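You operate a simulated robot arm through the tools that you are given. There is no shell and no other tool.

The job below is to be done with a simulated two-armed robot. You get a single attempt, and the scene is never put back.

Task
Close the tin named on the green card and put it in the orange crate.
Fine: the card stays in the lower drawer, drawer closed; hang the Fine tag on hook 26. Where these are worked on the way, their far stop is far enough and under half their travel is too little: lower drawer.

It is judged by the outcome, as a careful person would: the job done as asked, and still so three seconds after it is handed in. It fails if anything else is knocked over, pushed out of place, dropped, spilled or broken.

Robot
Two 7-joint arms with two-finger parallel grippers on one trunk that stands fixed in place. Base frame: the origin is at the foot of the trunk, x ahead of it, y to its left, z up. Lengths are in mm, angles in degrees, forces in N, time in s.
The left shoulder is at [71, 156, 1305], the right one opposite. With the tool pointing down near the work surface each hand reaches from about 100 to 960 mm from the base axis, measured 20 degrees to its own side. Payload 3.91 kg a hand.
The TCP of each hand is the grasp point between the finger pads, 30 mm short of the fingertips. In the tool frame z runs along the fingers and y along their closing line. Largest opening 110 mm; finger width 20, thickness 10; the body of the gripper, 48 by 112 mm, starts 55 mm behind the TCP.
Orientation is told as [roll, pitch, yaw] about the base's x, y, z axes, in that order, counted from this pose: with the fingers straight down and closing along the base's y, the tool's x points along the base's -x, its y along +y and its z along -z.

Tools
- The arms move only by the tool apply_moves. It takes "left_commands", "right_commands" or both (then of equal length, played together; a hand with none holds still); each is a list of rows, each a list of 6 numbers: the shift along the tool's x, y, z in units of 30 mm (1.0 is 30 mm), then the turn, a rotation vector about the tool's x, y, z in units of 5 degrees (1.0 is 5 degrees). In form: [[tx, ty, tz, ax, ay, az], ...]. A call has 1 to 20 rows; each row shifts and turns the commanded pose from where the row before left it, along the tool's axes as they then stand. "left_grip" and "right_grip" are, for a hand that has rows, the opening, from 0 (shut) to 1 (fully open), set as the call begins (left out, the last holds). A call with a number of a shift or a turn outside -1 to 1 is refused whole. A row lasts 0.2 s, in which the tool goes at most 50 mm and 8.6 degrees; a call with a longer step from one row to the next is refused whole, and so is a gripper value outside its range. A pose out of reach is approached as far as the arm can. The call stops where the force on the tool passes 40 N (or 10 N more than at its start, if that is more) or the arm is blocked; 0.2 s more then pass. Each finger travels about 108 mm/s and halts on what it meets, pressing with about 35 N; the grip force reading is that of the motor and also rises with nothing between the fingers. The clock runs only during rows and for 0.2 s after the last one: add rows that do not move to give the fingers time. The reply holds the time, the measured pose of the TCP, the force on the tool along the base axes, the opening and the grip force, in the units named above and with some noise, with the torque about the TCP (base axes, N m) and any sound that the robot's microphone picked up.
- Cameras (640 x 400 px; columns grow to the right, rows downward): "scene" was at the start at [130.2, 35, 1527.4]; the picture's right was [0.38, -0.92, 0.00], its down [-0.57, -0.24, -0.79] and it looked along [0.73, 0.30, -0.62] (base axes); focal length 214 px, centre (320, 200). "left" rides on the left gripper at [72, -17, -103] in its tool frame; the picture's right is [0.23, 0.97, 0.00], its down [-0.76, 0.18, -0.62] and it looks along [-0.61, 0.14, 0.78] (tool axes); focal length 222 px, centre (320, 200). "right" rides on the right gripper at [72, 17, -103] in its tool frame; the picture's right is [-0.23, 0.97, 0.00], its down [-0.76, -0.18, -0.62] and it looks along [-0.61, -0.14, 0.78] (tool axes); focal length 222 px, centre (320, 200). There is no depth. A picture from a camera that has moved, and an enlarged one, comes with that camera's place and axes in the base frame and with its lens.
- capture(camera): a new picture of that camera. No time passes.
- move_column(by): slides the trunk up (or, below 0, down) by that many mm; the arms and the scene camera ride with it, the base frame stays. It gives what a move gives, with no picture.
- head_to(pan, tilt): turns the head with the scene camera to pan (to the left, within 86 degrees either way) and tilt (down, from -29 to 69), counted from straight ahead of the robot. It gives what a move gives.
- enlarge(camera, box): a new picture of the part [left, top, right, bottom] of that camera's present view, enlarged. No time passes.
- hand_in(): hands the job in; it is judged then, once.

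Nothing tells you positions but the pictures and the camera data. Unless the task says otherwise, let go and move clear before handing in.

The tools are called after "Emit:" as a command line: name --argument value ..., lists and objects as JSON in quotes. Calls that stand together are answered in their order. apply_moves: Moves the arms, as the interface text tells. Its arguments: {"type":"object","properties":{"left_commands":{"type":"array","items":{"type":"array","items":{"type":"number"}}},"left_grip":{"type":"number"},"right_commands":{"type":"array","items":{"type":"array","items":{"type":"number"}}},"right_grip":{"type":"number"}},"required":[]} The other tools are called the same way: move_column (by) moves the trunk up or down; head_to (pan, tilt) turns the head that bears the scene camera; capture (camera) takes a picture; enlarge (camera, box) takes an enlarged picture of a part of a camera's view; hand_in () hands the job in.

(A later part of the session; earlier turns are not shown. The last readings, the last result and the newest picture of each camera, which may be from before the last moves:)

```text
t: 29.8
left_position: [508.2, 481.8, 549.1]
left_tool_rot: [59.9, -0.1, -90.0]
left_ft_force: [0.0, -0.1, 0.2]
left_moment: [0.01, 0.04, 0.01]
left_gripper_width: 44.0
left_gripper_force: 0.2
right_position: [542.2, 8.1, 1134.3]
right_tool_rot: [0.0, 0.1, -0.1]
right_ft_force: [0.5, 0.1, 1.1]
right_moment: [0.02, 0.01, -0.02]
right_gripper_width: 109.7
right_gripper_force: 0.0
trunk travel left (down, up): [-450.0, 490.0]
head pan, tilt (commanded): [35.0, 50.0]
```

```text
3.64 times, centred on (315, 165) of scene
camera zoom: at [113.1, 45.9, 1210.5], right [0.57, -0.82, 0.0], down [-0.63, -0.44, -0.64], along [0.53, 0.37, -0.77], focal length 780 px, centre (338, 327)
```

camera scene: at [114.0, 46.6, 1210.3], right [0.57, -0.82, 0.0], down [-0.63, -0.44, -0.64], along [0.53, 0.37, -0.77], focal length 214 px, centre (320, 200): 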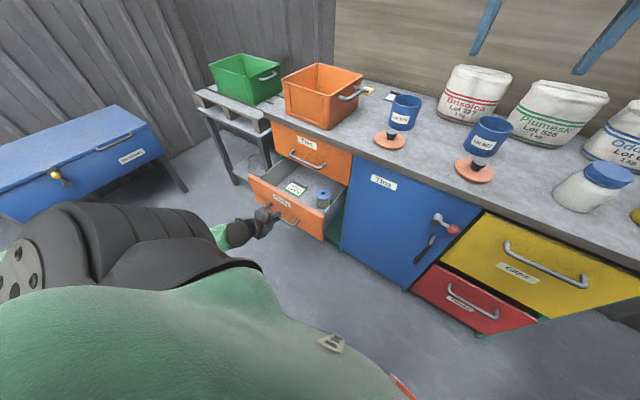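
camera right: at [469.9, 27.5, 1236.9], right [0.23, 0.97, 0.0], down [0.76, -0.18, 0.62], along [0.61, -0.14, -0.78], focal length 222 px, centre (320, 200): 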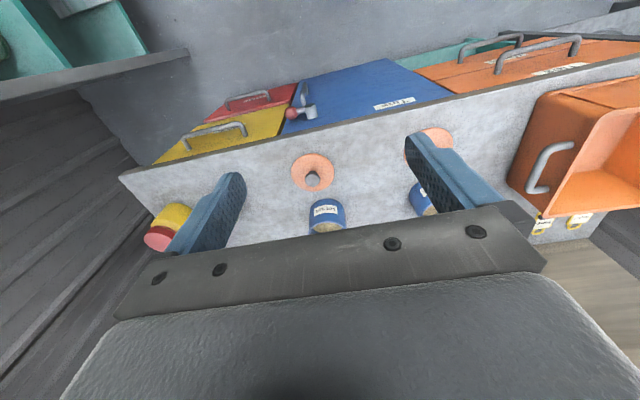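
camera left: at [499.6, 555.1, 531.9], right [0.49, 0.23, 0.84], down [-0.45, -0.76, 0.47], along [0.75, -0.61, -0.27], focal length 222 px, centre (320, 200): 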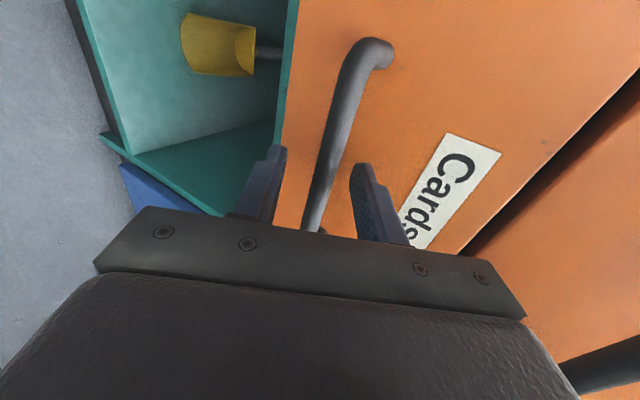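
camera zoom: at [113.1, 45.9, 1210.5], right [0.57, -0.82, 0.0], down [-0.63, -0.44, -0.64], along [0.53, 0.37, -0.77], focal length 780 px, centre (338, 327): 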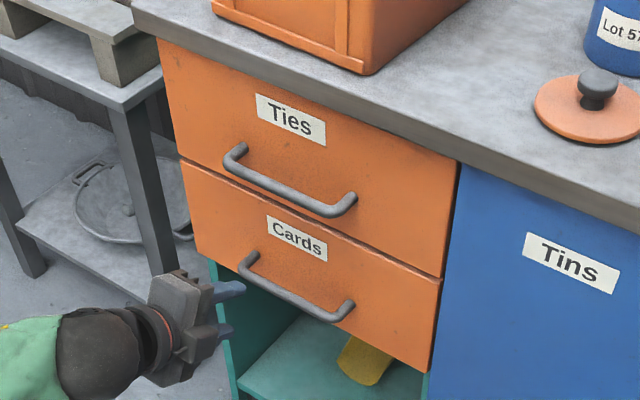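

The drawer is shut and the handle released. Next is the Lot 575 lid and tin: I'll raise the trunk back up, then return the left fingers to pointing straight down.

Emit:
move_column --by 300

Emit:
apply_moves --left_commands '[[0, 0.5, -0.87, 1, 0, 0], [0, 0.5, -0.8, 1, 0, 0], [0, 0.3, -0.8, 1, 0, 0], [0, 0.2, -0.8, 1, 0, 0], [0, 0, -0.8, 1, 0, 0], [0, 0, -0.8, 1, 0, 0], [0, 0, -0.8, 1, 0, 0], [0, 0, -0.8, 1, 0, 0], [0, 0, -0.5, 1, 0, 0], [0, 0, 0, 1, 0, 0], [0, 0, 0, 1, 0, 0], [0, 0, 0, 1, 0, 0]]' --left_grip 0.6

Emit:
capture --camera "left"

Emit:
capture --camera "scene"

```text
t: 32.8
left_position: [507.8, 481.2, 848.8]
left_tool_rot: [59.8, 0.0, -90.0]
left_ft_force: [-0.8, -0.1, -0.6]
left_moment: [0.0, -0.01, -0.02]
left_gripper_width: 44.0
left_gripper_force: 0.0
right_position: [543.2, 10.2, 1433.9]
right_tool_rot: [0.0, 0.1, 0.0]
right_ft_force: [-0.1, 0.3, 0.1]
right_moment: [0.02, 0.01, -0.03]
right_gripper_width: 110.0
right_gripper_force: 0.1
trunk travel left (down, up): [-750.0, 190.0]
head pan, tilt (commanded): [35.0, 50.0]
```

```text
t: 35.4
left_position: [415.1, 495.6, 1032.3]
left_tool_rot: [-0.2, 0.1, -89.8]
left_ft_force: [0.3, 0.9, 0.8]
left_moment: [0.0, 0.01, 0.05]
left_gripper_width: 66.1
left_gripper_force: 0.1
left hand out of reach, approached as far as the arm can: row 6, 7, 8
right_position: [542.8, 7.0, 1435.0]
right_tool_rot: [0.0, 0.2, 0.0]
right_ft_force: [0.2, 0.0, -0.2]
right_moment: [0.01, 0.04, -0.02]
right_gripper_width: 110.1
right_gripper_force: 0.1
trunk travel left (down, up): [-750.0, 190.0]
head pan, tilt (commanded): [35.0, 50.0]
```

```text
taken
camera left: at [397.2, 567.5, 1135.1], right [0.97, 0.23, 0.0], down [0.18, -0.76, 0.62], along [0.14, -0.61, -0.78], focal length 222 px, centre (320, 200)
```

left: 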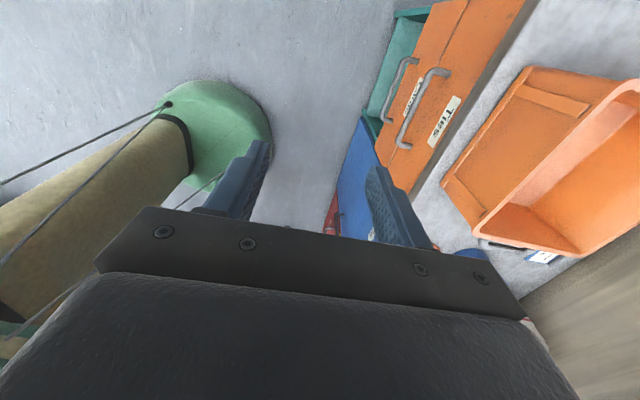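

```text
taken
camera scene: at [114.5, 46.3, 1510.4], right [0.57, -0.82, 0.0], down [-0.63, -0.44, -0.64], along [0.53, 0.37, -0.77], focal length 214 px, centre (320, 200)
```

scene: 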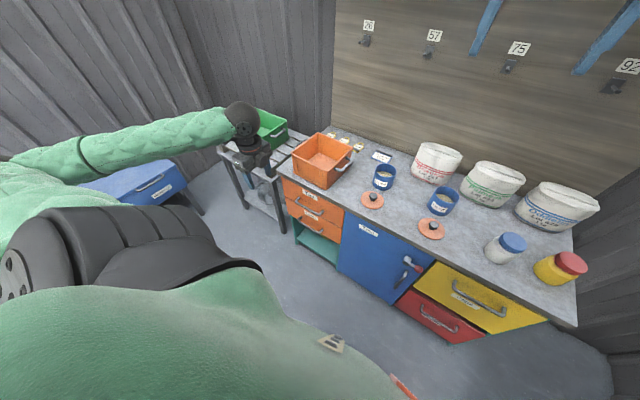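

The left hand is pointing down at about (415, 496, 1032), and the drawers remain shut. I'll move it over the Lot 575 lid at a safe height and look down with the wrist camera.

Emit:
apply_moves --left_commands '[[-0.8, 0.79, 0, 0, 0, 0], [-0.8, 0.79, 0, 0, 0, 0], [-0.8, 0.79, 0, 0, 0, 0], [-0.8, 0.79, 0, 0, 0, 0], [-0.8, 0.79, 0, 0, 0, 0], [-0.8, 0.79, 0, 0, 0, 0], [-0.8, 0.79, 0, 0, 0, 0], [-0.8, 0.79, 0, 0, 0, 0], [-0.8, 0.79, 0, 0, 0, 0], [-0.8, 0.79, 0, 0, 0, 0], [-0.8, 0.79, 0, 0, 0, 0], [-0.8, 0.79, 0, 0, 0, 0]]'

Emit:
capture --camera "left"

Emit:
capture --camera "scene"

```text
t: 38.0
left_position: [702.0, 209.0, 1031.7]
left_tool_rot: [0.0, 0.0, -89.9]
left_ft_force: [0.7, 0.0, 0.6]
left_moment: [0.0, 0.03, -0.03]
left_gripper_width: 65.9
left_gripper_force: 0.2
right_position: [543.7, 9.5, 1433.9]
right_tool_rot: [0.0, 0.0, 0.0]
right_ft_force: [-1.0, -0.2, -0.1]
right_moment: [0.02, -0.01, 0.0]
right_gripper_width: 110.1
right_gripper_force: 0.1
trunk travel left (down, up): [-750.0, 190.0]
head pan, tilt (commanded): [35.0, 50.0]
```

```text
taken
camera left: at [684.7, 280.4, 1134.0], right [0.97, 0.23, 0.0], down [0.18, -0.76, 0.62], along [0.14, -0.61, -0.78], focal length 222 px, centre (320, 200)
```

left: 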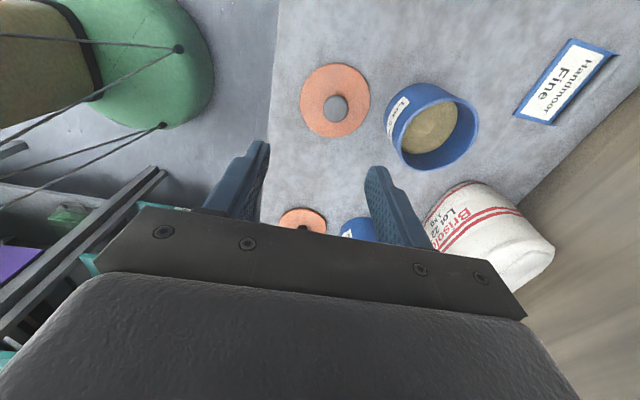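

```text
taken
camera scene: at [115.0, 45.2, 1510.4], right [0.57, -0.82, 0.0], down [-0.63, -0.44, -0.64], along [0.53, 0.37, -0.77], focal length 214 px, centre (320, 200)
```

scene: 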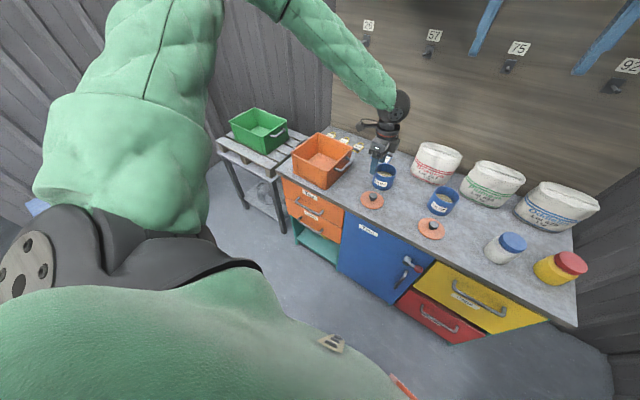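

The wrist camera sees the Lot 575 lid just below, with the tin to its right. I'll zoom in to get accurate centres.

Emit:
enlarge --camera "left" --box '[280, 40, 500, 180]'

Emit:
enlarge --camera "scene" --box '[340, 140, 460, 240]'

```text
2.86 times, centred on (390, 110) of left
camera zoom: at [684.7, 280.4, 1134.0], right [0.97, 0.23, 0.0], down [0.18, -0.76, 0.62], along [0.14, -0.61, -0.78], focal length 635 px, centre (120, 457)
```

zoom: 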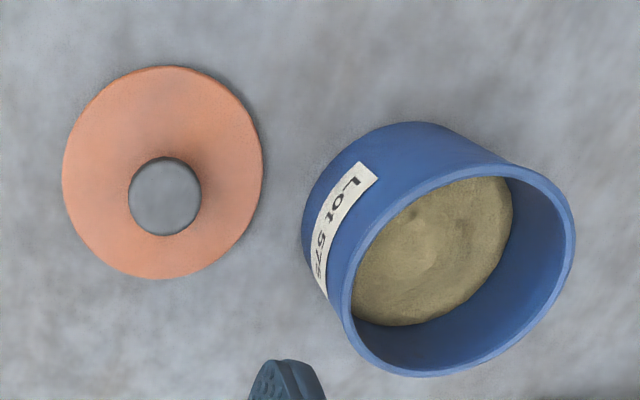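

```text
4.00 times, centred on (400, 190) of scene
camera zoom: at [115.0, 45.2, 1510.4], right [0.57, -0.82, 0.0], down [-0.63, -0.44, -0.64], along [0.53, 0.37, -0.77], focal length 858 px, centre (0, 240)
```

zoom: 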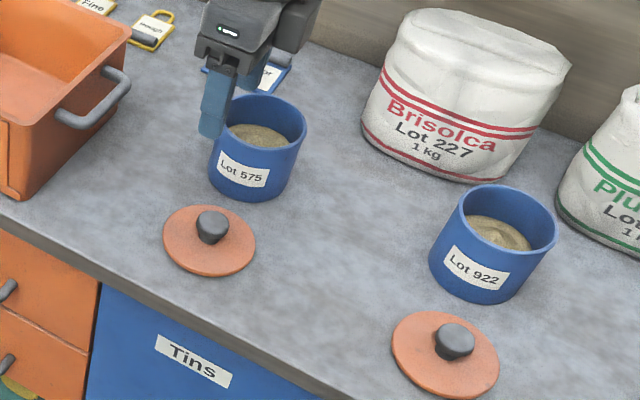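

The lid's knob is centred at about (724.5, 200) with its top at z ≈ 838, and the tin's rim at about (845, 211, 882) with a diameter near 91 mm. I'll centre the left hand over the knob and lower to a checking height.

Emit:
apply_moves --left_commands '[[-0.1, 0.25, 0.85, 0, 0, 0], [-0.1, 0.25, 0.85, 0, 0, 0], [-0.1, 0.25, 0.85, 0, 0, 0], [0, 0, 0.85, 0, 0, 0]]'

Emit:
capture --camera "left"

Emit:
enlarge --camera "scene" --box '[340, 140, 460, 240]'

```text
t: 39.0
left_position: [717.0, 210.8, 940.0]
left_tool_rot: [-0.1, -0.1, -89.9]
left_ft_force: [0.4, -0.5, 0.3]
left_moment: [0.01, -0.02, 0.04]
left_gripper_width: 66.1
left_gripper_force: 0.0
left hand out of reach, approached as far as the arm can: row 4
right_position: [542.0, 9.7, 1433.6]
right_tool_rot: [0.0, -0.1, 0.0]
right_ft_force: [-0.6, -0.4, 0.5]
right_moment: [-0.02, -0.02, 0.0]
right_gripper_width: 110.0
right_gripper_force: 0.1
trunk travel left (down, up): [-750.0, 190.0]
head pan, tilt (commanded): [35.0, 50.0]
```

```text
taken
camera left: at [698.7, 281.4, 1042.7], right [0.97, 0.23, 0.0], down [0.18, -0.76, 0.62], along [0.14, -0.61, -0.78], focal length 222 px, centre (320, 200)
```

left: 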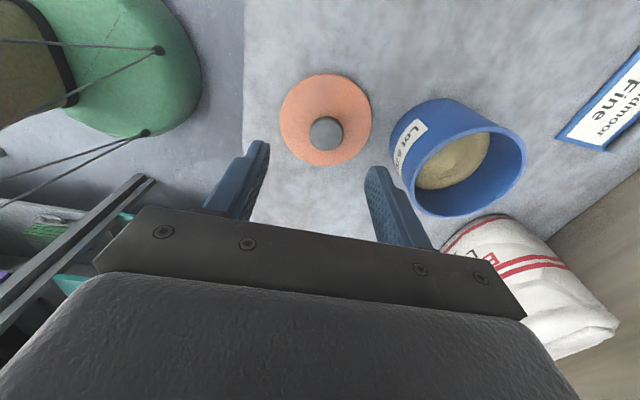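

```text
4.00 times, centred on (400, 190) of scene
camera zoom: at [113.7, 46.0, 1510.5], right [0.57, -0.82, 0.0], down [-0.63, -0.44, -0.64], along [0.53, 0.37, -0.77], focal length 858 px, centre (0, 240)
```

zoom: 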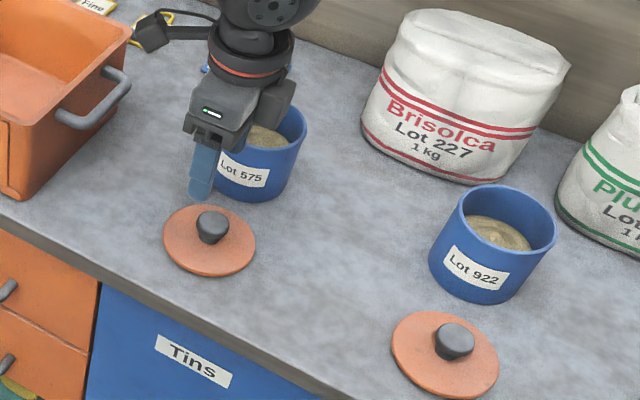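

The hand lags its target by about 10 mm. I'll hold for a few rows to see whether it converges.

Emit:
apply_moves --left_commands '[[0, 0, 0, 0, 0, 0], [0, 0, 0, 0, 0, 0], [0, 0, 0, 0, 0, 0]]'

```text
t: 39.8
left_position: [714.9, 209.3, 940.5]
left_tool_rot: [-0.1, -0.1, -90.0]
left_ft_force: [-0.1, -0.8, -0.1]
left_moment: [-0.01, -0.02, 0.03]
left_gripper_width: 66.0
left_gripper_force: 0.1
right_position: [541.8, 9.1, 1434.4]
right_tool_rot: [0.0, 0.0, 0.0]
right_ft_force: [-0.3, -1.0, -0.4]
right_moment: [-0.04, -0.01, 0.01]
right_gripper_width: 110.2
right_gripper_force: 0.0
trunk travel left (down, up): [-750.0, 190.0]
head pan, tilt (commanded): [35.0, 50.0]
```

Emit:
apply_moves --left_commands '[[0, 0.17, 0, 0, 0, 0], [0, 0.17, 0, 0, 0, 0], [0, 0, 0, 0, 0, 0]]'

```text
t: 40.6
left_position: [723.8, 211.6, 943.9]
left_tool_rot: [-0.2, 0.0, -90.0]
left_ft_force: [0.2, -0.2, -0.2]
left_moment: [-0.03, -0.03, 0.03]
left_gripper_width: 65.9
left_gripper_force: 0.1
left hand out of reach, approached as far as the arm can: row 2
right_position: [541.9, 9.8, 1434.7]
right_tool_rot: [-0.2, 0.0, 0.0]
right_ft_force: [-0.3, -0.1, -0.3]
right_moment: [0.0, -0.02, -0.02]
right_gripper_width: 109.7
right_gripper_force: 0.1
trunk travel left (down, up): [-750.0, 190.0]
head pan, tilt (commanded): [35.0, 50.0]
```

The arm is near a limit at this height with the trunk fully up. I'll raise the hand, lower the trunk, and try again from there.

Emit:
apply_moves --left_commands '[[0, 0, -0.9, 0, 0, 0], [0, 0, -0.9, 0, 0, 0], [0, 0, -0.9, 0, 0, 0], [0, 0, -0.9, 0, 0, 0], [0, 0, -0.9, 0, 0, 0]]'

Emit:
move_column --by -160

Emit:
apply_moves --left_commands '[[-0.2, 0, 0.1, 0, 0, 0], [-0.2, 0, 0.1, 0, 0, 0], [0, 0, 0, 0, 0, 0]]'

```text
t: 41.8
left_position: [723.1, 211.7, 1078.4]
left_tool_rot: [0.0, 0.0, -90.0]
left_ft_force: [0.0, 0.0, -0.3]
left_moment: [0.03, -0.02, 0.03]
left_gripper_width: 66.2
left_gripper_force: 0.1
right_position: [541.5, 9.6, 1435.6]
right_tool_rot: [0.0, 0.0, 0.1]
right_ft_force: [0.5, 0.8, -0.4]
right_moment: [-0.02, -0.04, 0.0]
right_gripper_width: 109.9
right_gripper_force: 0.0
trunk travel left (down, up): [-750.0, 190.0]
head pan, tilt (commanded): [35.0, 50.0]
```

```text
t: 43.6
left_position: [723.1, 211.7, 919.5]
left_tool_rot: [-0.2, -0.1, -90.0]
left_ft_force: [0.3, -0.6, 0.0]
left_moment: [-0.02, -0.03, 0.03]
left_gripper_width: 65.8
left_gripper_force: 0.1
right_position: [541.8, 9.0, 1274.5]
right_tool_rot: [0.1, 0.0, 0.0]
right_ft_force: [0.1, 1.0, 0.5]
right_moment: [0.01, 0.0, -0.02]
right_gripper_width: 109.9
right_gripper_force: 0.0
trunk travel left (down, up): [-590.0, 350.0]
head pan, tilt (commanded): [35.0, 50.0]
```

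```text
t: 44.4
left_position: [722.5, 200.2, 912.9]
left_tool_rot: [0.0, 0.0, -90.1]
left_ft_force: [0.3, 0.4, 0.6]
left_moment: [0.0, -0.03, 0.0]
left_gripper_width: 66.1
left_gripper_force: 0.1
right_position: [542.3, 9.6, 1274.0]
right_tool_rot: [0.1, 0.0, 0.0]
right_ft_force: [-0.1, 0.7, -0.1]
right_moment: [0.0, 0.02, -0.03]
right_gripper_width: 109.7
right_gripper_force: 0.0
trunk travel left (down, up): [-590.0, 350.0]
head pan, tilt (commanded): [35.0, 50.0]
```

The arm tracks properly with the trunk lower; the hand is at (722.5, 200, 913), above the knob. I'll check the alignment with the wrist camera.

Emit:
enlarge --camera "left" --box '[220, 60, 540, 260]'

Emit:
enlarge --camera "scene" --box '[350, 110, 470, 200]'

```text
2.00 times, centred on (380, 160) of left
camera zoom: at [705.1, 271.2, 1015.2], right [0.97, 0.23, 0.0], down [0.18, -0.76, 0.62], along [0.14, -0.61, -0.78], focal length 444 px, centre (200, 280)
```

zoom: 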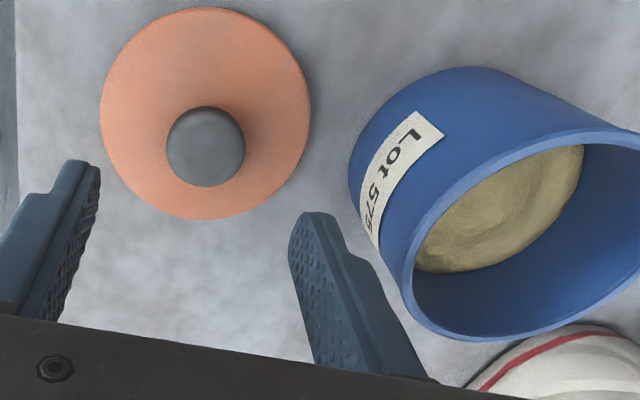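

```text
4.44 times, centred on (410, 155) of scene
camera zoom: at [113.8, 46.2, 1350.5], right [0.57, -0.82, 0.0], down [-0.63, -0.44, -0.64], along [0.53, 0.37, -0.77], focal length 953 px, centre (-80, 400)
```

zoom: 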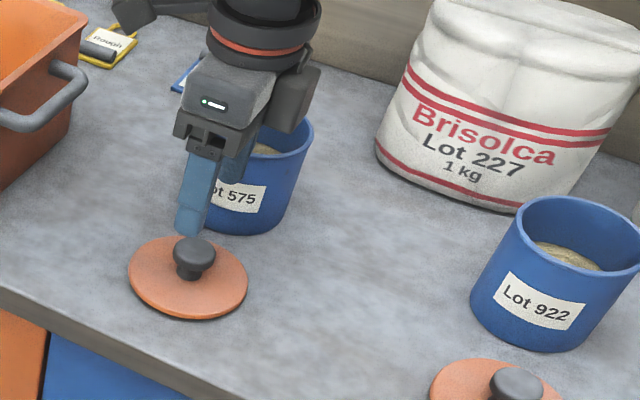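

The knob centres at about (723.7, 202), within 2 mm of the hand. I'll lower to grip height (TCP z ≈ 843, fingertips just above the lid's disc).

Emit:
apply_moves --left_commands '[[0.06, 0.04, 0.58, 0, 0, 0], [0, 0, 0.58, 0, 0, 0], [0, 0, 0.58, 0, 0, 0], [0, 0, 0.5, 0, 0, 0]]'

Emit:
enlarge --camera "scene" --box '[350, 110, 430, 190]'

Emit:
enlarge --camera "left" --box '[220, 80, 460, 250]'

```text
t: 45.4
left_position: [723.1, 201.6, 846.2]
left_tool_rot: [-0.1, 0.0, -90.1]
left_ft_force: [1.2, 0.0, 0.0]
left_moment: [-0.04, 0.03, -0.02]
left_gripper_width: 66.2
left_gripper_force: 0.2
right_position: [542.7, 9.7, 1273.3]
right_tool_rot: [-0.1, 0.0, 0.0]
right_ft_force: [-0.3, 0.6, 0.0]
right_moment: [0.01, -0.01, 0.02]
right_gripper_width: 110.0
right_gripper_force: 0.1
trunk travel left (down, up): [-590.0, 350.0]
head pan, tilt (commanded): [35.0, 50.0]
```

```text
5.00 times, centred on (390, 150) of scene
camera zoom: at [114.2, 46.2, 1350.4], right [0.57, -0.82, 0.0], down [-0.63, -0.44, -0.64], along [0.53, 0.37, -0.77], focal length 1072 px, centre (-30, 450)
```

zoom: 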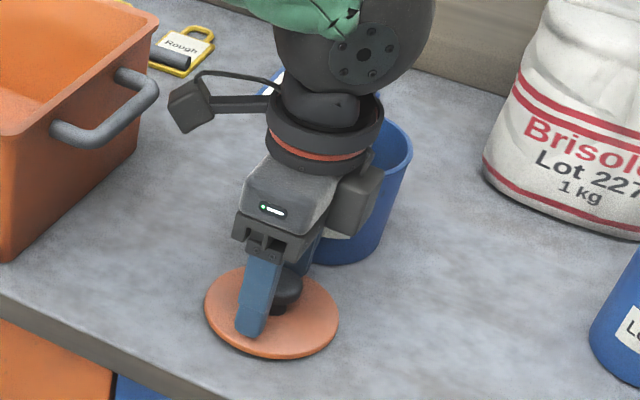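

```text
2.35 times, centred on (340, 165) of left
camera zoom: at [706.2, 273.3, 948.4], right [0.97, 0.23, 0.0], down [0.18, -0.76, 0.62], along [0.14, -0.61, -0.78], focal length 523 px, centre (273, 282)
```

zoom: 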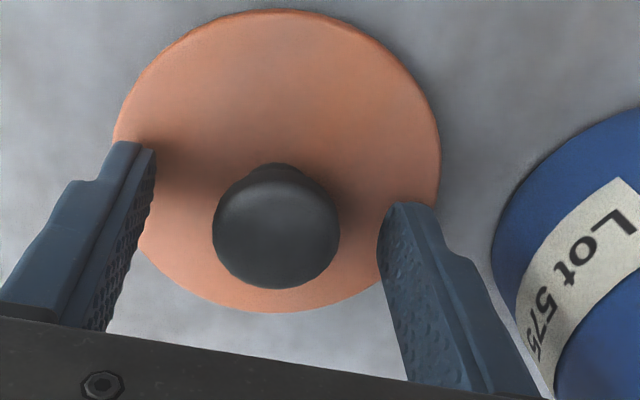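

The knob is between the fingers, about 2 mm off centre along the pad width. I'll nudge and close the gripper on it.

Emit:
apply_moves --left_commands '[[0.07, 0, 0.05, 0, 0, 0], [0, 0, 0, 0, 0, 0]]'

Emit:
apply_moves --left_commands '[[0, 0, 0, 0, 0, 0], [0, 0, 0, 0, 0, 0], [0, 0, 0, 0, 0, 0]]' --left_grip 0

```text
t: 46.0
left_position: [724.6, 204.5, 844.9]
left_tool_rot: [-0.2, 0.0, -90.0]
left_ft_force: [0.5, 0.0, 0.0]
left_moment: [0.01, 0.03, 0.01]
left_gripper_width: 66.1
left_gripper_force: 0.1
right_position: [542.2, 8.1, 1273.9]
right_tool_rot: [0.0, 0.0, 0.0]
right_ft_force: [-0.3, -0.1, 0.7]
right_moment: [-0.03, -0.01, 0.0]
right_gripper_width: 109.8
right_gripper_force: 0.0
trunk travel left (down, up): [-590.0, 350.0]
head pan, tilt (commanded): [35.0, 50.0]
```

```text
t: 46.8
left_position: [725.4, 203.2, 845.3]
left_tool_rot: [-0.1, -0.1, -90.0]
left_ft_force: [0.1, 0.2, 1.3]
left_moment: [-0.01, -0.01, -0.01]
left_gripper_width: 31.2
left_gripper_force: 35.2
right_position: [542.2, 9.6, 1274.2]
right_tool_rot: [0.0, -0.1, 0.0]
right_ft_force: [0.0, 0.8, 1.1]
right_moment: [0.01, 0.02, 0.01]
right_gripper_width: 110.1
right_gripper_force: 0.0
trunk travel left (down, up): [-590.0, 350.0]
head pan, tilt (commanded): [35.0, 50.0]
```

The knob is gripped (31 mm wide). I'll lift it about 110 mm and look at it and the tin.

Emit:
apply_moves --left_commands '[[0, 0, -0.3, 0, 0, 0], [0, 0, -0.6, 0, 0, 0], [0, 0, -0.8, 0, 0, 0], [0, 0, -0.8, 0, 0, 0], [0, 0, -0.8, 0, 0, 0], [0, 0, -0.4, 0, 0, 0]]'

Emit:
capture --camera "left"

Emit:
enlarge --camera "scene" --box '[350, 90, 450, 190]'

Emit:
capture --camera "right"

```text
t: 48.2
left_position: [724.1, 204.1, 955.8]
left_tool_rot: [-0.1, 0.0, -90.0]
left_ft_force: [0.2, 0.7, 0.3]
left_moment: [-0.02, 0.02, -0.03]
left_gripper_width: 31.0
left_gripper_force: 35.1
right_position: [541.7, 9.8, 1274.2]
right_tool_rot: [-0.1, 0.1, -0.1]
right_ft_force: [0.5, 0.3, -1.3]
right_moment: [-0.01, 0.04, -0.02]
right_gripper_width: 110.1
right_gripper_force: 0.0
trunk travel left (down, up): [-590.0, 350.0]
head pan, tilt (commanded): [35.0, 50.0]
```

```text
taken
camera left: at [707.1, 275.3, 1058.5], right [0.97, 0.23, 0.0], down [0.18, -0.76, 0.62], along [0.14, -0.61, -0.78], focal length 222 px, centre (320, 200)
```

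left: 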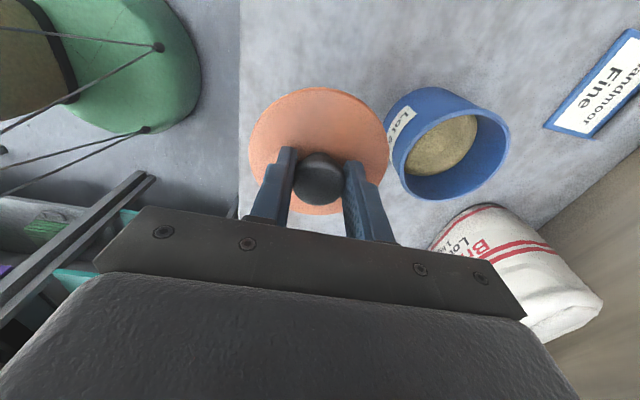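

```text
4.00 times, centred on (400, 140) of scene
camera zoom: at [113.7, 45.9, 1350.4], right [0.57, -0.82, 0.0], down [-0.63, -0.44, -0.64], along [0.53, 0.37, -0.77], focal length 858 px, centre (0, 440)
```

zoom: 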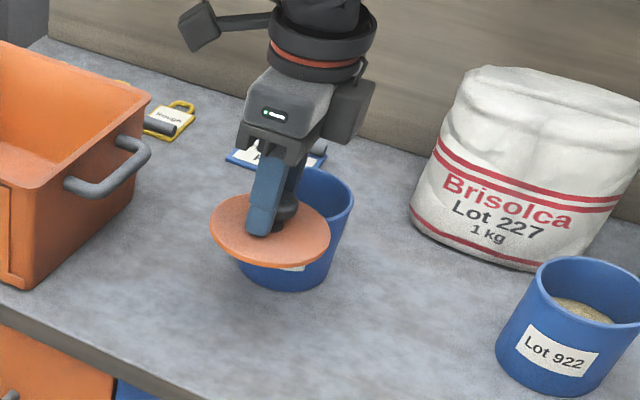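

```text
taken
camera right: at [470.3, 27.3, 1376.6], right [0.23, 0.97, 0.0], down [0.76, -0.18, 0.62], along [0.61, -0.14, -0.78], focal length 222 px, centre (320, 200)
```

right: 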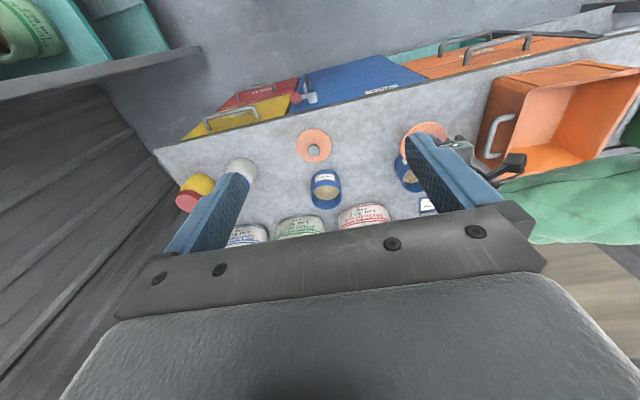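

The lid is held level and the tin is unobstructed. I'll measure the tin's rim precisely from the wrist camera again.

Emit:
enlarge --camera "left" --box '[360, 70, 540, 210]'

Emit:
enlarge --camera "right" --box '[280, 130, 460, 240]'

```text
2.86 times, centred on (450, 140) of left
camera zoom: at [707.1, 275.3, 1058.5], right [0.97, 0.23, 0.0], down [0.18, -0.76, 0.62], along [0.14, -0.61, -0.78], focal length 635 px, centre (-51, 371)
```

zoom: 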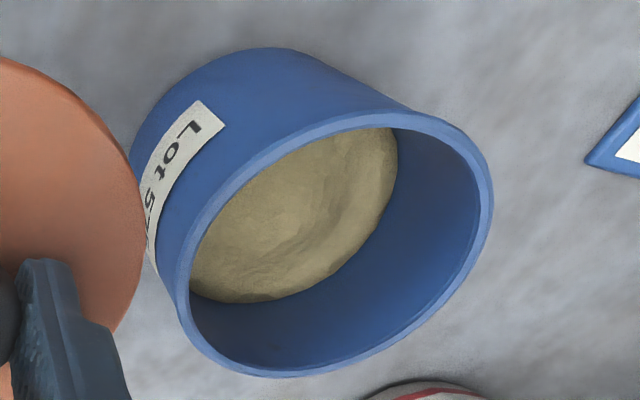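

```text
3.56 times, centred on (370, 185) of right
camera zoom: at [470.3, 27.3, 1376.6], right [0.23, 0.97, 0.0], down [0.76, -0.18, 0.62], along [0.61, -0.14, -0.78], focal length 790 px, centre (142, 253)
```

zoom: 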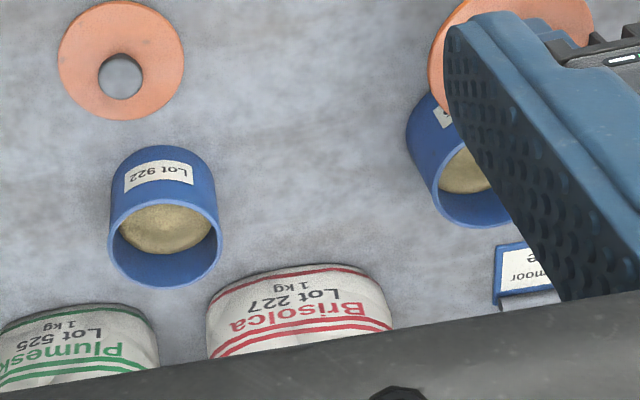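

I'm checking precisely how the lid sits in the grip before moving it over the tin.

Emit:
enlarge --camera "left" --box '[230, 70, 410, 230]'

```text
2.50 times, centred on (320, 150) of left
camera zoom: at [707.1, 275.3, 1058.5], right [0.97, 0.23, 0.0], down [0.18, -0.76, 0.62], along [0.14, -0.61, -0.78], focal length 555 px, centre (320, 325)
```

zoom: 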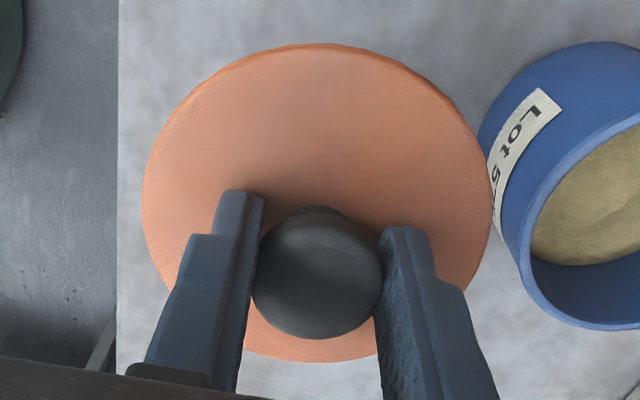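

The lid sits about 3 mm toward −y of the hand's centre, and the tin is at about (844, 211). I'll move the lid above the tin, staying well clear of the rim.

Emit:
apply_moves --left_commands '[[0, 0, -0.8, 0, 0, 0], [0.06, 0.8, 0, 0, 0, 0], [0.06, 0.8, 0, 0, 0, 0], [0.06, 0.8, 0, 0, 0, 0], [0.06, 0.8, 0, 0, 0, 0], [0.06, 0.8, 0, 0, 0, 0], [0, 0, 0, 0, 0, 0]]'

Emit:
capture --camera "left"

Emit:
enlarge --camera "scene" --box '[350, 70, 450, 170]'

Emit:
enlarge --camera "right" --box '[280, 100, 540, 260]'

```text
t: 49.8
left_position: [843.4, 211.6, 980.5]
left_tool_rot: [-0.1, 0.0, -90.0]
left_ft_force: [-0.2, -0.3, -0.6]
left_moment: [0.0, 0.01, 0.01]
left_gripper_width: 30.9
left_gripper_force: 34.8
right_position: [542.3, 9.7, 1274.3]
right_tool_rot: [-0.1, 0.1, 0.0]
right_ft_force: [-0.3, 0.0, -0.1]
right_moment: [-0.01, 0.0, 0.02]
right_gripper_width: 109.8
right_gripper_force: 0.0
trunk travel left (down, up): [-590.0, 350.0]
head pan, tilt (commanded): [35.0, 50.0]
```

```text
taken
camera left: at [825.5, 283.6, 1083.1], right [0.97, 0.23, 0.0], down [0.18, -0.76, 0.62], along [0.14, -0.61, -0.78], focal length 222 px, centre (320, 200)
```

left: 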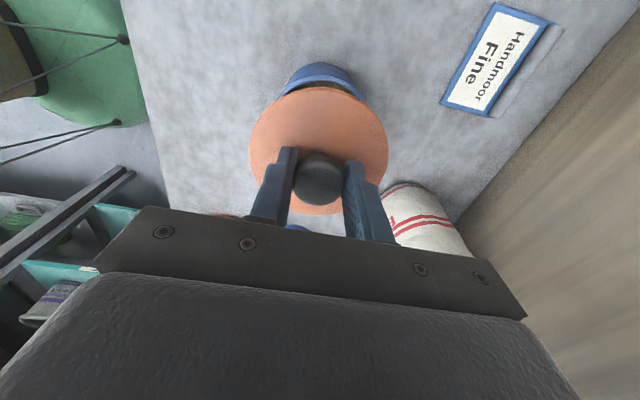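

```text
4.00 times, centred on (400, 120) of scene
camera zoom: at [113.3, 45.9, 1350.5], right [0.57, -0.82, 0.0], down [-0.63, -0.44, -0.64], along [0.53, 0.37, -0.77], focal length 858 px, centre (0, 520)
```

zoom: 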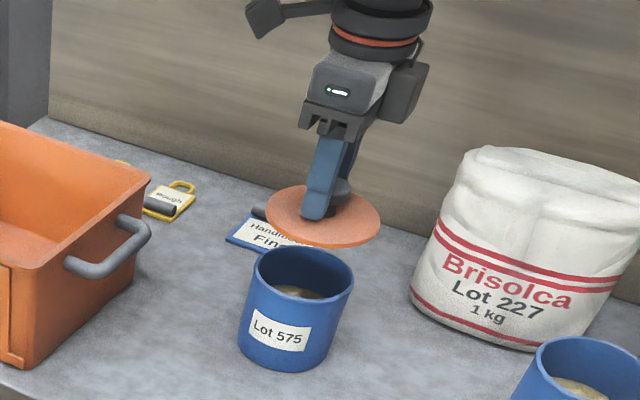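

```text
2.46 times, centred on (410, 180) of right
camera zoom: at [469.9, 27.3, 1376.8], right [0.23, 0.97, 0.0], down [0.76, -0.18, 0.62], along [0.61, -0.14, -0.78], focal length 547 px, centre (98, 249)
```

zoom: 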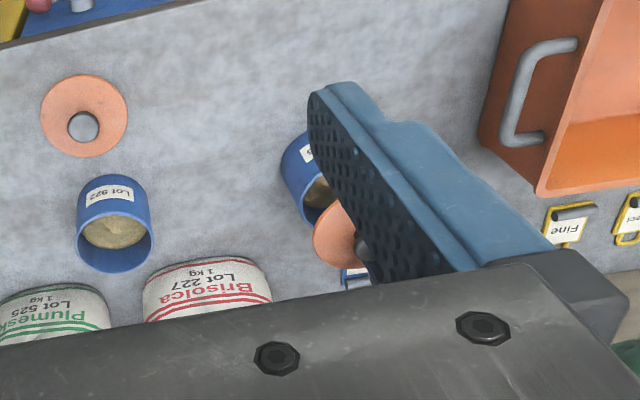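

The lid is above the tin and nearly aligned. I'll lower it to about 10 mm above the rim and recheck the alignment there.

Emit:
apply_moves --left_commands '[[0.03, 0.02, 0.5, 0, 0, 0], [0, 0, 0.5, 0, 0, 0], [0, 0, 0.4, 0, 0, 0], [0, 0, 0, 0, 0, 0]]'

Emit:
enlarge --camera "left" --box '[220, 40, 420, 230]'

Emit:
enlarge --camera "scene" --box '[370, 100, 450, 170]'

```text
t: 50.8
left_position: [843.7, 212.2, 937.3]
left_tool_rot: [0.0, 0.0, -89.9]
left_ft_force: [0.8, 0.6, -0.7]
left_moment: [-0.03, 0.02, 0.0]
left_gripper_width: 31.3
left_gripper_force: 34.9
right_position: [541.3, 10.2, 1273.9]
right_tool_rot: [0.0, 0.1, 0.0]
right_ft_force: [-0.1, 0.4, 0.4]
right_moment: [0.03, -0.01, 0.03]
right_gripper_width: 109.7
right_gripper_force: 0.1
trunk travel left (down, up): [-590.0, 350.0]
head pan, tilt (commanded): [35.0, 50.0]
```

```text
2.11 times, centred on (320, 135) of left
camera zoom: at [826.2, 284.8, 1040.1], right [0.97, 0.23, 0.0], down [0.18, -0.76, 0.62], along [0.14, -0.61, -0.78], focal length 468 px, centre (320, 337)
```

zoom: 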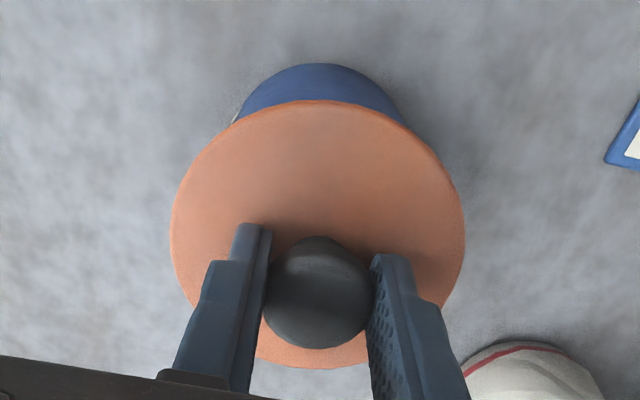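

```text
5.71 times, centred on (410, 135) of scene
camera zoom: at [113.6, 45.9, 1350.5], right [0.57, -0.82, 0.0], down [-0.63, -0.44, -0.64], along [0.53, 0.37, -0.77], focal length 1226 px, centre (-194, 571)
```

zoom: 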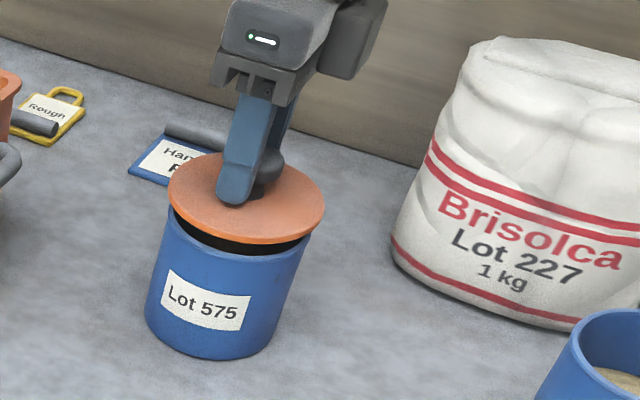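

The lid and tin look concentric from both cameras, within about 2 mm. I'll lower in small steps and watch for contact force.

Emit:
apply_moves --left_commands '[[0, 0, 0.1, 0, 0, 0], [0, 0, 0.1, 0, 0, 0], [0, 0, 0.1, 0, 0, 0], [0, 0, 0, 0, 0, 0]]'

Emit:
enlarge --camera "scene" --box '[380, 115, 430, 165]'

```text
t: 51.8
left_position: [845.4, 212.5, 927.5]
left_tool_rot: [-0.1, -0.1, -90.0]
left_ft_force: [0.1, -0.7, -1.1]
left_moment: [0.03, 0.04, -0.03]
left_gripper_width: 31.2
left_gripper_force: 35.0
right_position: [542.2, 8.1, 1274.4]
right_tool_rot: [0.0, -0.1, 0.0]
right_ft_force: [0.2, 0.5, -0.5]
right_moment: [0.0, -0.01, 0.01]
right_gripper_width: 109.9
right_gripper_force: 0.0
trunk travel left (down, up): [-590.0, 350.0]
head pan, tilt (commanded): [35.0, 50.0]
```

```text
8.00 times, centred on (405, 140) of scene
camera zoom: at [113.7, 46.0, 1350.5], right [0.57, -0.82, 0.0], down [-0.63, -0.44, -0.64], along [0.53, 0.37, -0.77], focal length 1716 px, centre (-360, 680)
```

zoom: 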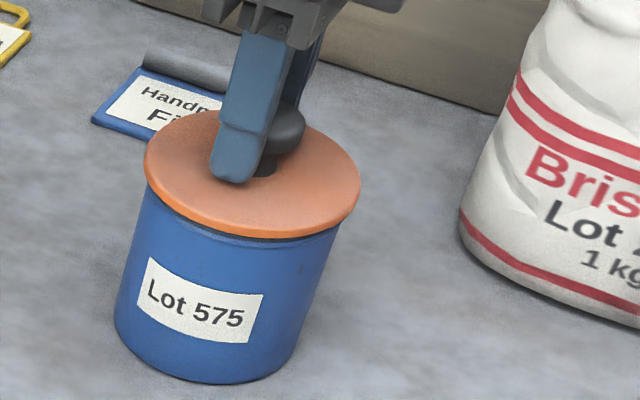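

Nearly touching; the lid sits about 2 mm to the image right of the tin. I'll check the wrist view for the other direction before the final correction.

Emit:
enlarge --camera "left" --box '[230, 50, 410, 220]'

Emit:
enlarge --camera "scene" --box '[390, 120, 420, 150]'

```text
2.35 times, centred on (320, 135) of left
camera zoom: at [827.2, 284.7, 1030.8], right [0.97, 0.23, 0.0], down [0.18, -0.76, 0.62], along [0.14, -0.61, -0.78], focal length 523 px, centre (320, 353)
```

zoom: 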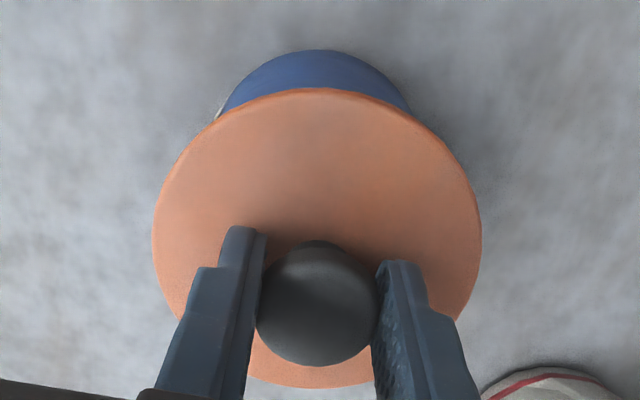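

```text
13.33 times, centred on (405, 135) of scene
camera zoom: at [113.7, 46.0, 1350.5], right [0.57, -0.82, 0.0], down [-0.63, -0.44, -0.64], along [0.53, 0.37, -0.77], focal length 2860 px, centre (-813, 1067)
```

zoom: 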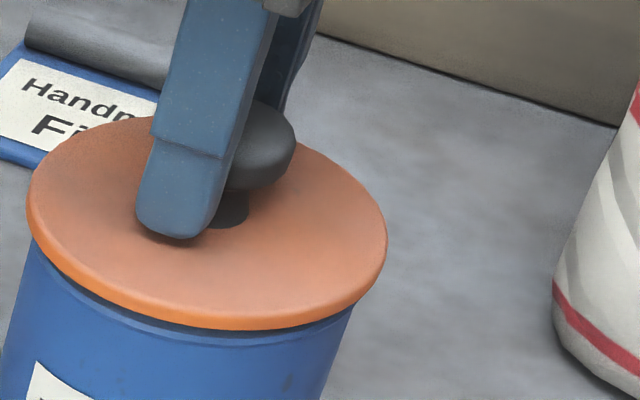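

The two views disagree by only about 1–2 mm in opposite directions, so the lid is effectively centred. I'll continue lowering in 2 mm steps until it seats.

Emit:
apply_moves --left_commands '[[0, 0, 0.07, 0, 0, 0], [0, 0, 0.07, 0, 0, 0], [0, 0, 0, 0, 0, 0]]'

Emit:
enlarge --camera "scene" --box '[390, 120, 420, 150]'

```text
t: 52.6
left_position: [844.7, 213.4, 924.6]
left_tool_rot: [-0.1, 0.0, -90.0]
left_ft_force: [-0.5, -3.5, 7.2]
left_moment: [-0.01, -0.15, -0.05]
left_gripper_width: 31.2
left_gripper_force: 35.0
right_position: [541.4, 8.8, 1276.1]
right_tool_rot: [0.0, 0.0, 0.0]
right_ft_force: [-1.1, 0.4, -0.2]
right_moment: [0.01, 0.01, -0.01]
right_gripper_width: 109.9
right_gripper_force: 0.1
trunk travel left (down, up): [-590.0, 350.0]
head pan, tilt (commanded): [35.0, 50.0]
heard: snap
```

```text
13.33 times, centred on (405, 135) of scene
camera zoom: at [113.2, 45.7, 1350.7], right [0.57, -0.82, 0.0], down [-0.63, -0.44, -0.64], along [0.53, 0.37, -0.77], focal length 2860 px, centre (-813, 1067)
```

zoom: 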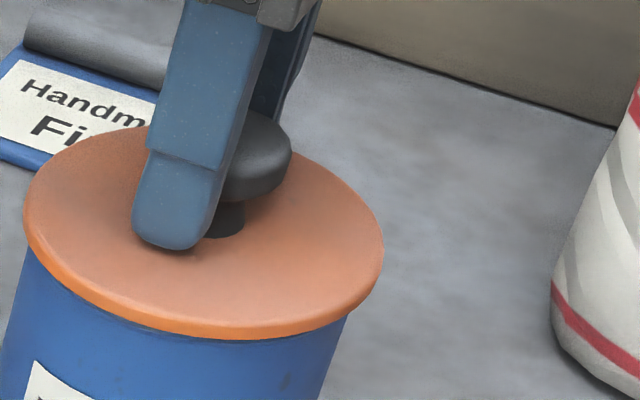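

A snap was heard with light contact force, and the lid now sits flush on the tin. I'll release the knob by opening the gripper fully, then check clearance around the lid.

Emit:
apply_moves --left_commands '[[0, 0, 0, 0, 0, 0], [0, 0, 0, 0, 0, 0], [0, 0, 0, 0, 0, 0], [0, 0, 0, 0, 0, 0]]' --left_grip 1

Emit:
enlarge --camera "left" --box '[200, 50, 440, 230]'

Emit:
enlarge --camera "scene" --box '[370, 100, 440, 170]'

```text
t: 53.6
left_position: [845.1, 214.0, 925.1]
left_tool_rot: [-0.1, 0.1, -90.0]
left_ft_force: [-0.6, 0.2, -0.2]
left_moment: [0.01, 0.0, 0.01]
left_gripper_width: 109.9
left_gripper_force: 0.0
right_position: [541.8, 9.1, 1273.8]
right_tool_rot: [0.0, 0.0, 0.0]
right_ft_force: [0.0, 0.0, -0.2]
right_moment: [0.01, -0.04, 0.03]
right_gripper_width: 110.0
right_gripper_force: 0.0
trunk travel left (down, up): [-590.0, 350.0]
head pan, tilt (commanded): [35.0, 50.0]
```

```text
2.22 times, centred on (320, 140) of left
camera zoom: at [827.0, 285.4, 1026.6], right [0.97, 0.23, 0.0], down [0.18, -0.76, 0.62], along [0.14, -0.61, -0.78], focal length 494 px, centre (320, 333)
```

zoom: 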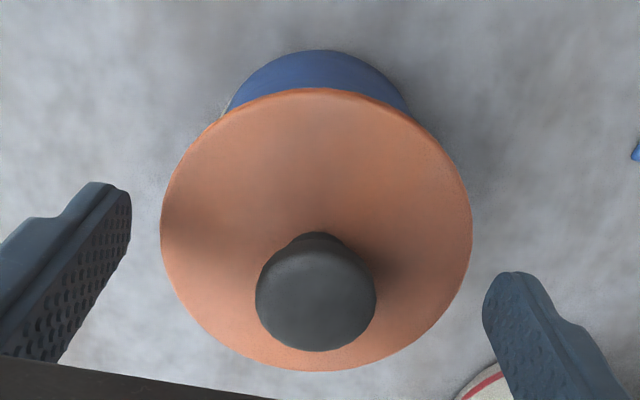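

```text
5.71 times, centred on (405, 135) of scene
camera zoom: at [113.7, 46.0, 1350.5], right [0.57, -0.82, 0.0], down [-0.63, -0.44, -0.64], along [0.53, 0.37, -0.77], focal length 1226 px, centre (-166, 571)
```

zoom: 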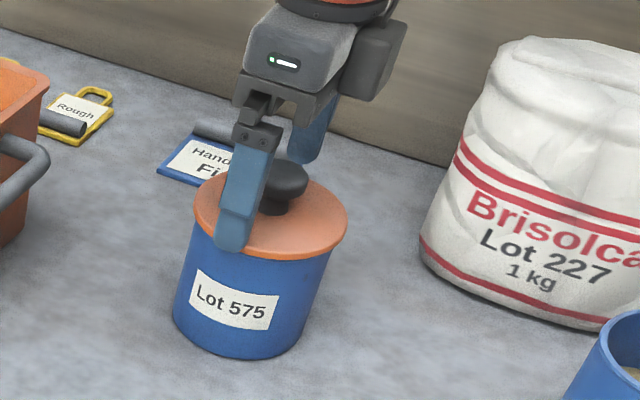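

The fingers are evenly spread about 6 mm beyond the lid on both sides. I'll centre along y and lower the fingers around the tin body, keeping the palm above the knob.

Emit:
apply_moves --left_commands '[[-0.16, 0, 0, 0, 0, 0], [0, 0, 0.3, 0, 0, 0], [0, 0, 0.3, 0, 0, 0], [0, 0, 0.3, 0, 0, 0]]'

Emit:
enlarge --camera "left" --box '[200, 50, 440, 230]'

Emit:
enlarge --camera "scene" --box '[370, 100, 440, 170]'

```text
t: 54.6
left_position: [841.0, 212.4, 899.2]
left_tool_rot: [0.0, -0.1, -90.0]
left_ft_force: [0.6, 0.3, 0.0]
left_moment: [0.0, 0.01, -0.01]
left_gripper_width: 109.8
left_gripper_force: 0.1
left hand out of reach, approached as far as the arm can: row 4
right_position: [542.1, 9.8, 1274.2]
right_tool_rot: [0.0, 0.0, 0.0]
right_ft_force: [-0.3, -0.3, 0.3]
right_moment: [-0.03, 0.02, 0.02]
right_gripper_width: 109.9
right_gripper_force: 0.0
trunk travel left (down, up): [-590.0, 350.0]
head pan, tilt (commanded): [35.0, 50.0]
```

```text
2.22 times, centred on (320, 140) of left
camera zoom: at [823.5, 284.2, 1001.5], right [0.97, 0.23, 0.0], down [0.18, -0.76, 0.63], along [0.14, -0.61, -0.78], focal length 494 px, centre (320, 333)
```

zoom: 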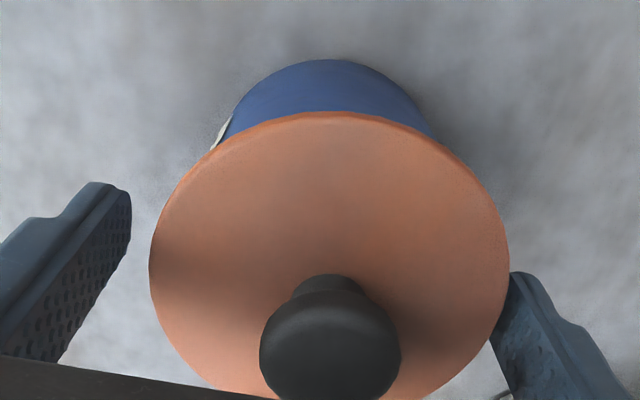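

```text
5.71 times, centred on (405, 135) of scene
camera zoom: at [113.9, 46.1, 1350.5], right [0.57, -0.82, 0.0], down [-0.63, -0.44, -0.64], along [0.53, 0.37, -0.77], focal length 1226 px, centre (-166, 571)
```

zoom: 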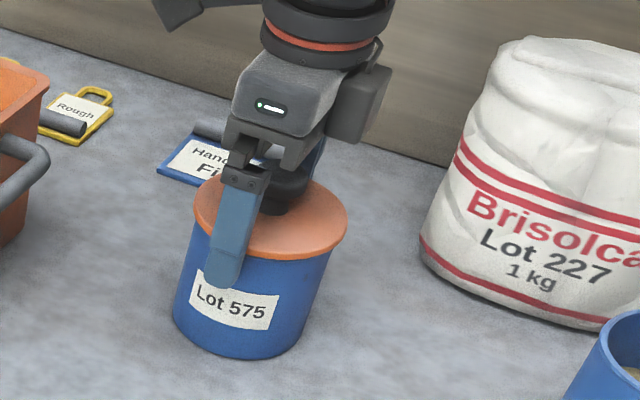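

The arm met its limit again on the last step. I'll back straight up, lower the trunk another 150 mm with the hand raised, and re-approach.

Emit:
apply_moves --left_commands '[[-0.05, 0.13, -0.6, 0, 0, 0], [-0.05, 0, -0.8, 0, 0, 0], [0, 0, -0.9, 0, 0, 0], [0, 0, -0.9, 0, 0, 0], [0, 0, -0.9, 0, 0, 0], [0, 0, -0.9, 0, 0, 0], [0, 0, -0.9, 0, 0, 0]]'

Emit:
move_column --by -150

Emit:
enlarge --camera "left" --box '[200, 50, 440, 230]'

```text
t: 56.2
left_position: [845.6, 209.3, 1076.8]
left_tool_rot: [-0.1, -0.1, -89.9]
left_ft_force: [-1.0, -0.3, 0.5]
left_moment: [-0.01, -0.02, -0.03]
left_gripper_width: 109.8
left_gripper_force: 0.1
right_position: [541.7, 9.8, 1275.2]
right_tool_rot: [0.0, 0.0, 0.0]
right_ft_force: [0.6, -0.1, -0.1]
right_moment: [0.03, -0.05, -0.05]
right_gripper_width: 110.1
right_gripper_force: 0.0
trunk travel left (down, up): [-590.0, 350.0]
head pan, tilt (commanded): [35.0, 50.0]
```

```text
t: 57.9
left_position: [845.9, 209.2, 926.6]
left_tool_rot: [-0.1, 0.0, -90.0]
left_ft_force: [-0.4, -0.3, 0.1]
left_moment: [0.02, 0.02, 0.01]
left_gripper_width: 109.9
left_gripper_force: 0.1
right_position: [542.6, 9.8, 1125.4]
right_tool_rot: [0.1, -0.1, 0.1]
right_ft_force: [0.0, -0.1, -1.4]
right_moment: [0.02, -0.03, -0.02]
right_gripper_width: 109.9
right_gripper_force: 0.0
trunk travel left (down, up): [-440.0, 500.0]
head pan, tilt (commanded): [35.0, 50.0]
```

```text
2.22 times, centred on (320, 140) of left
camera zoom: at [828.2, 280.9, 1028.6], right [0.97, 0.23, 0.0], down [0.18, -0.76, 0.62], along [0.14, -0.61, -0.78], focal length 494 px, centre (320, 333)
```

zoom: 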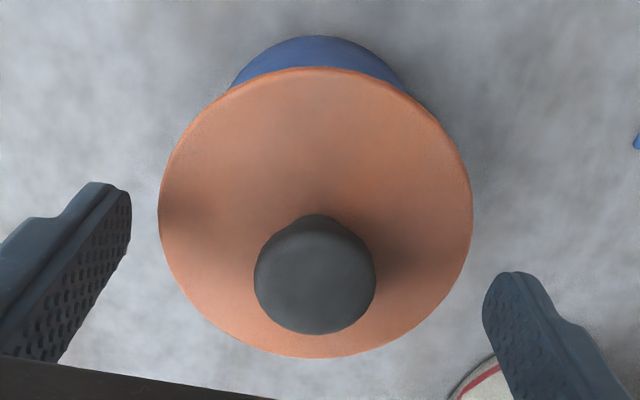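

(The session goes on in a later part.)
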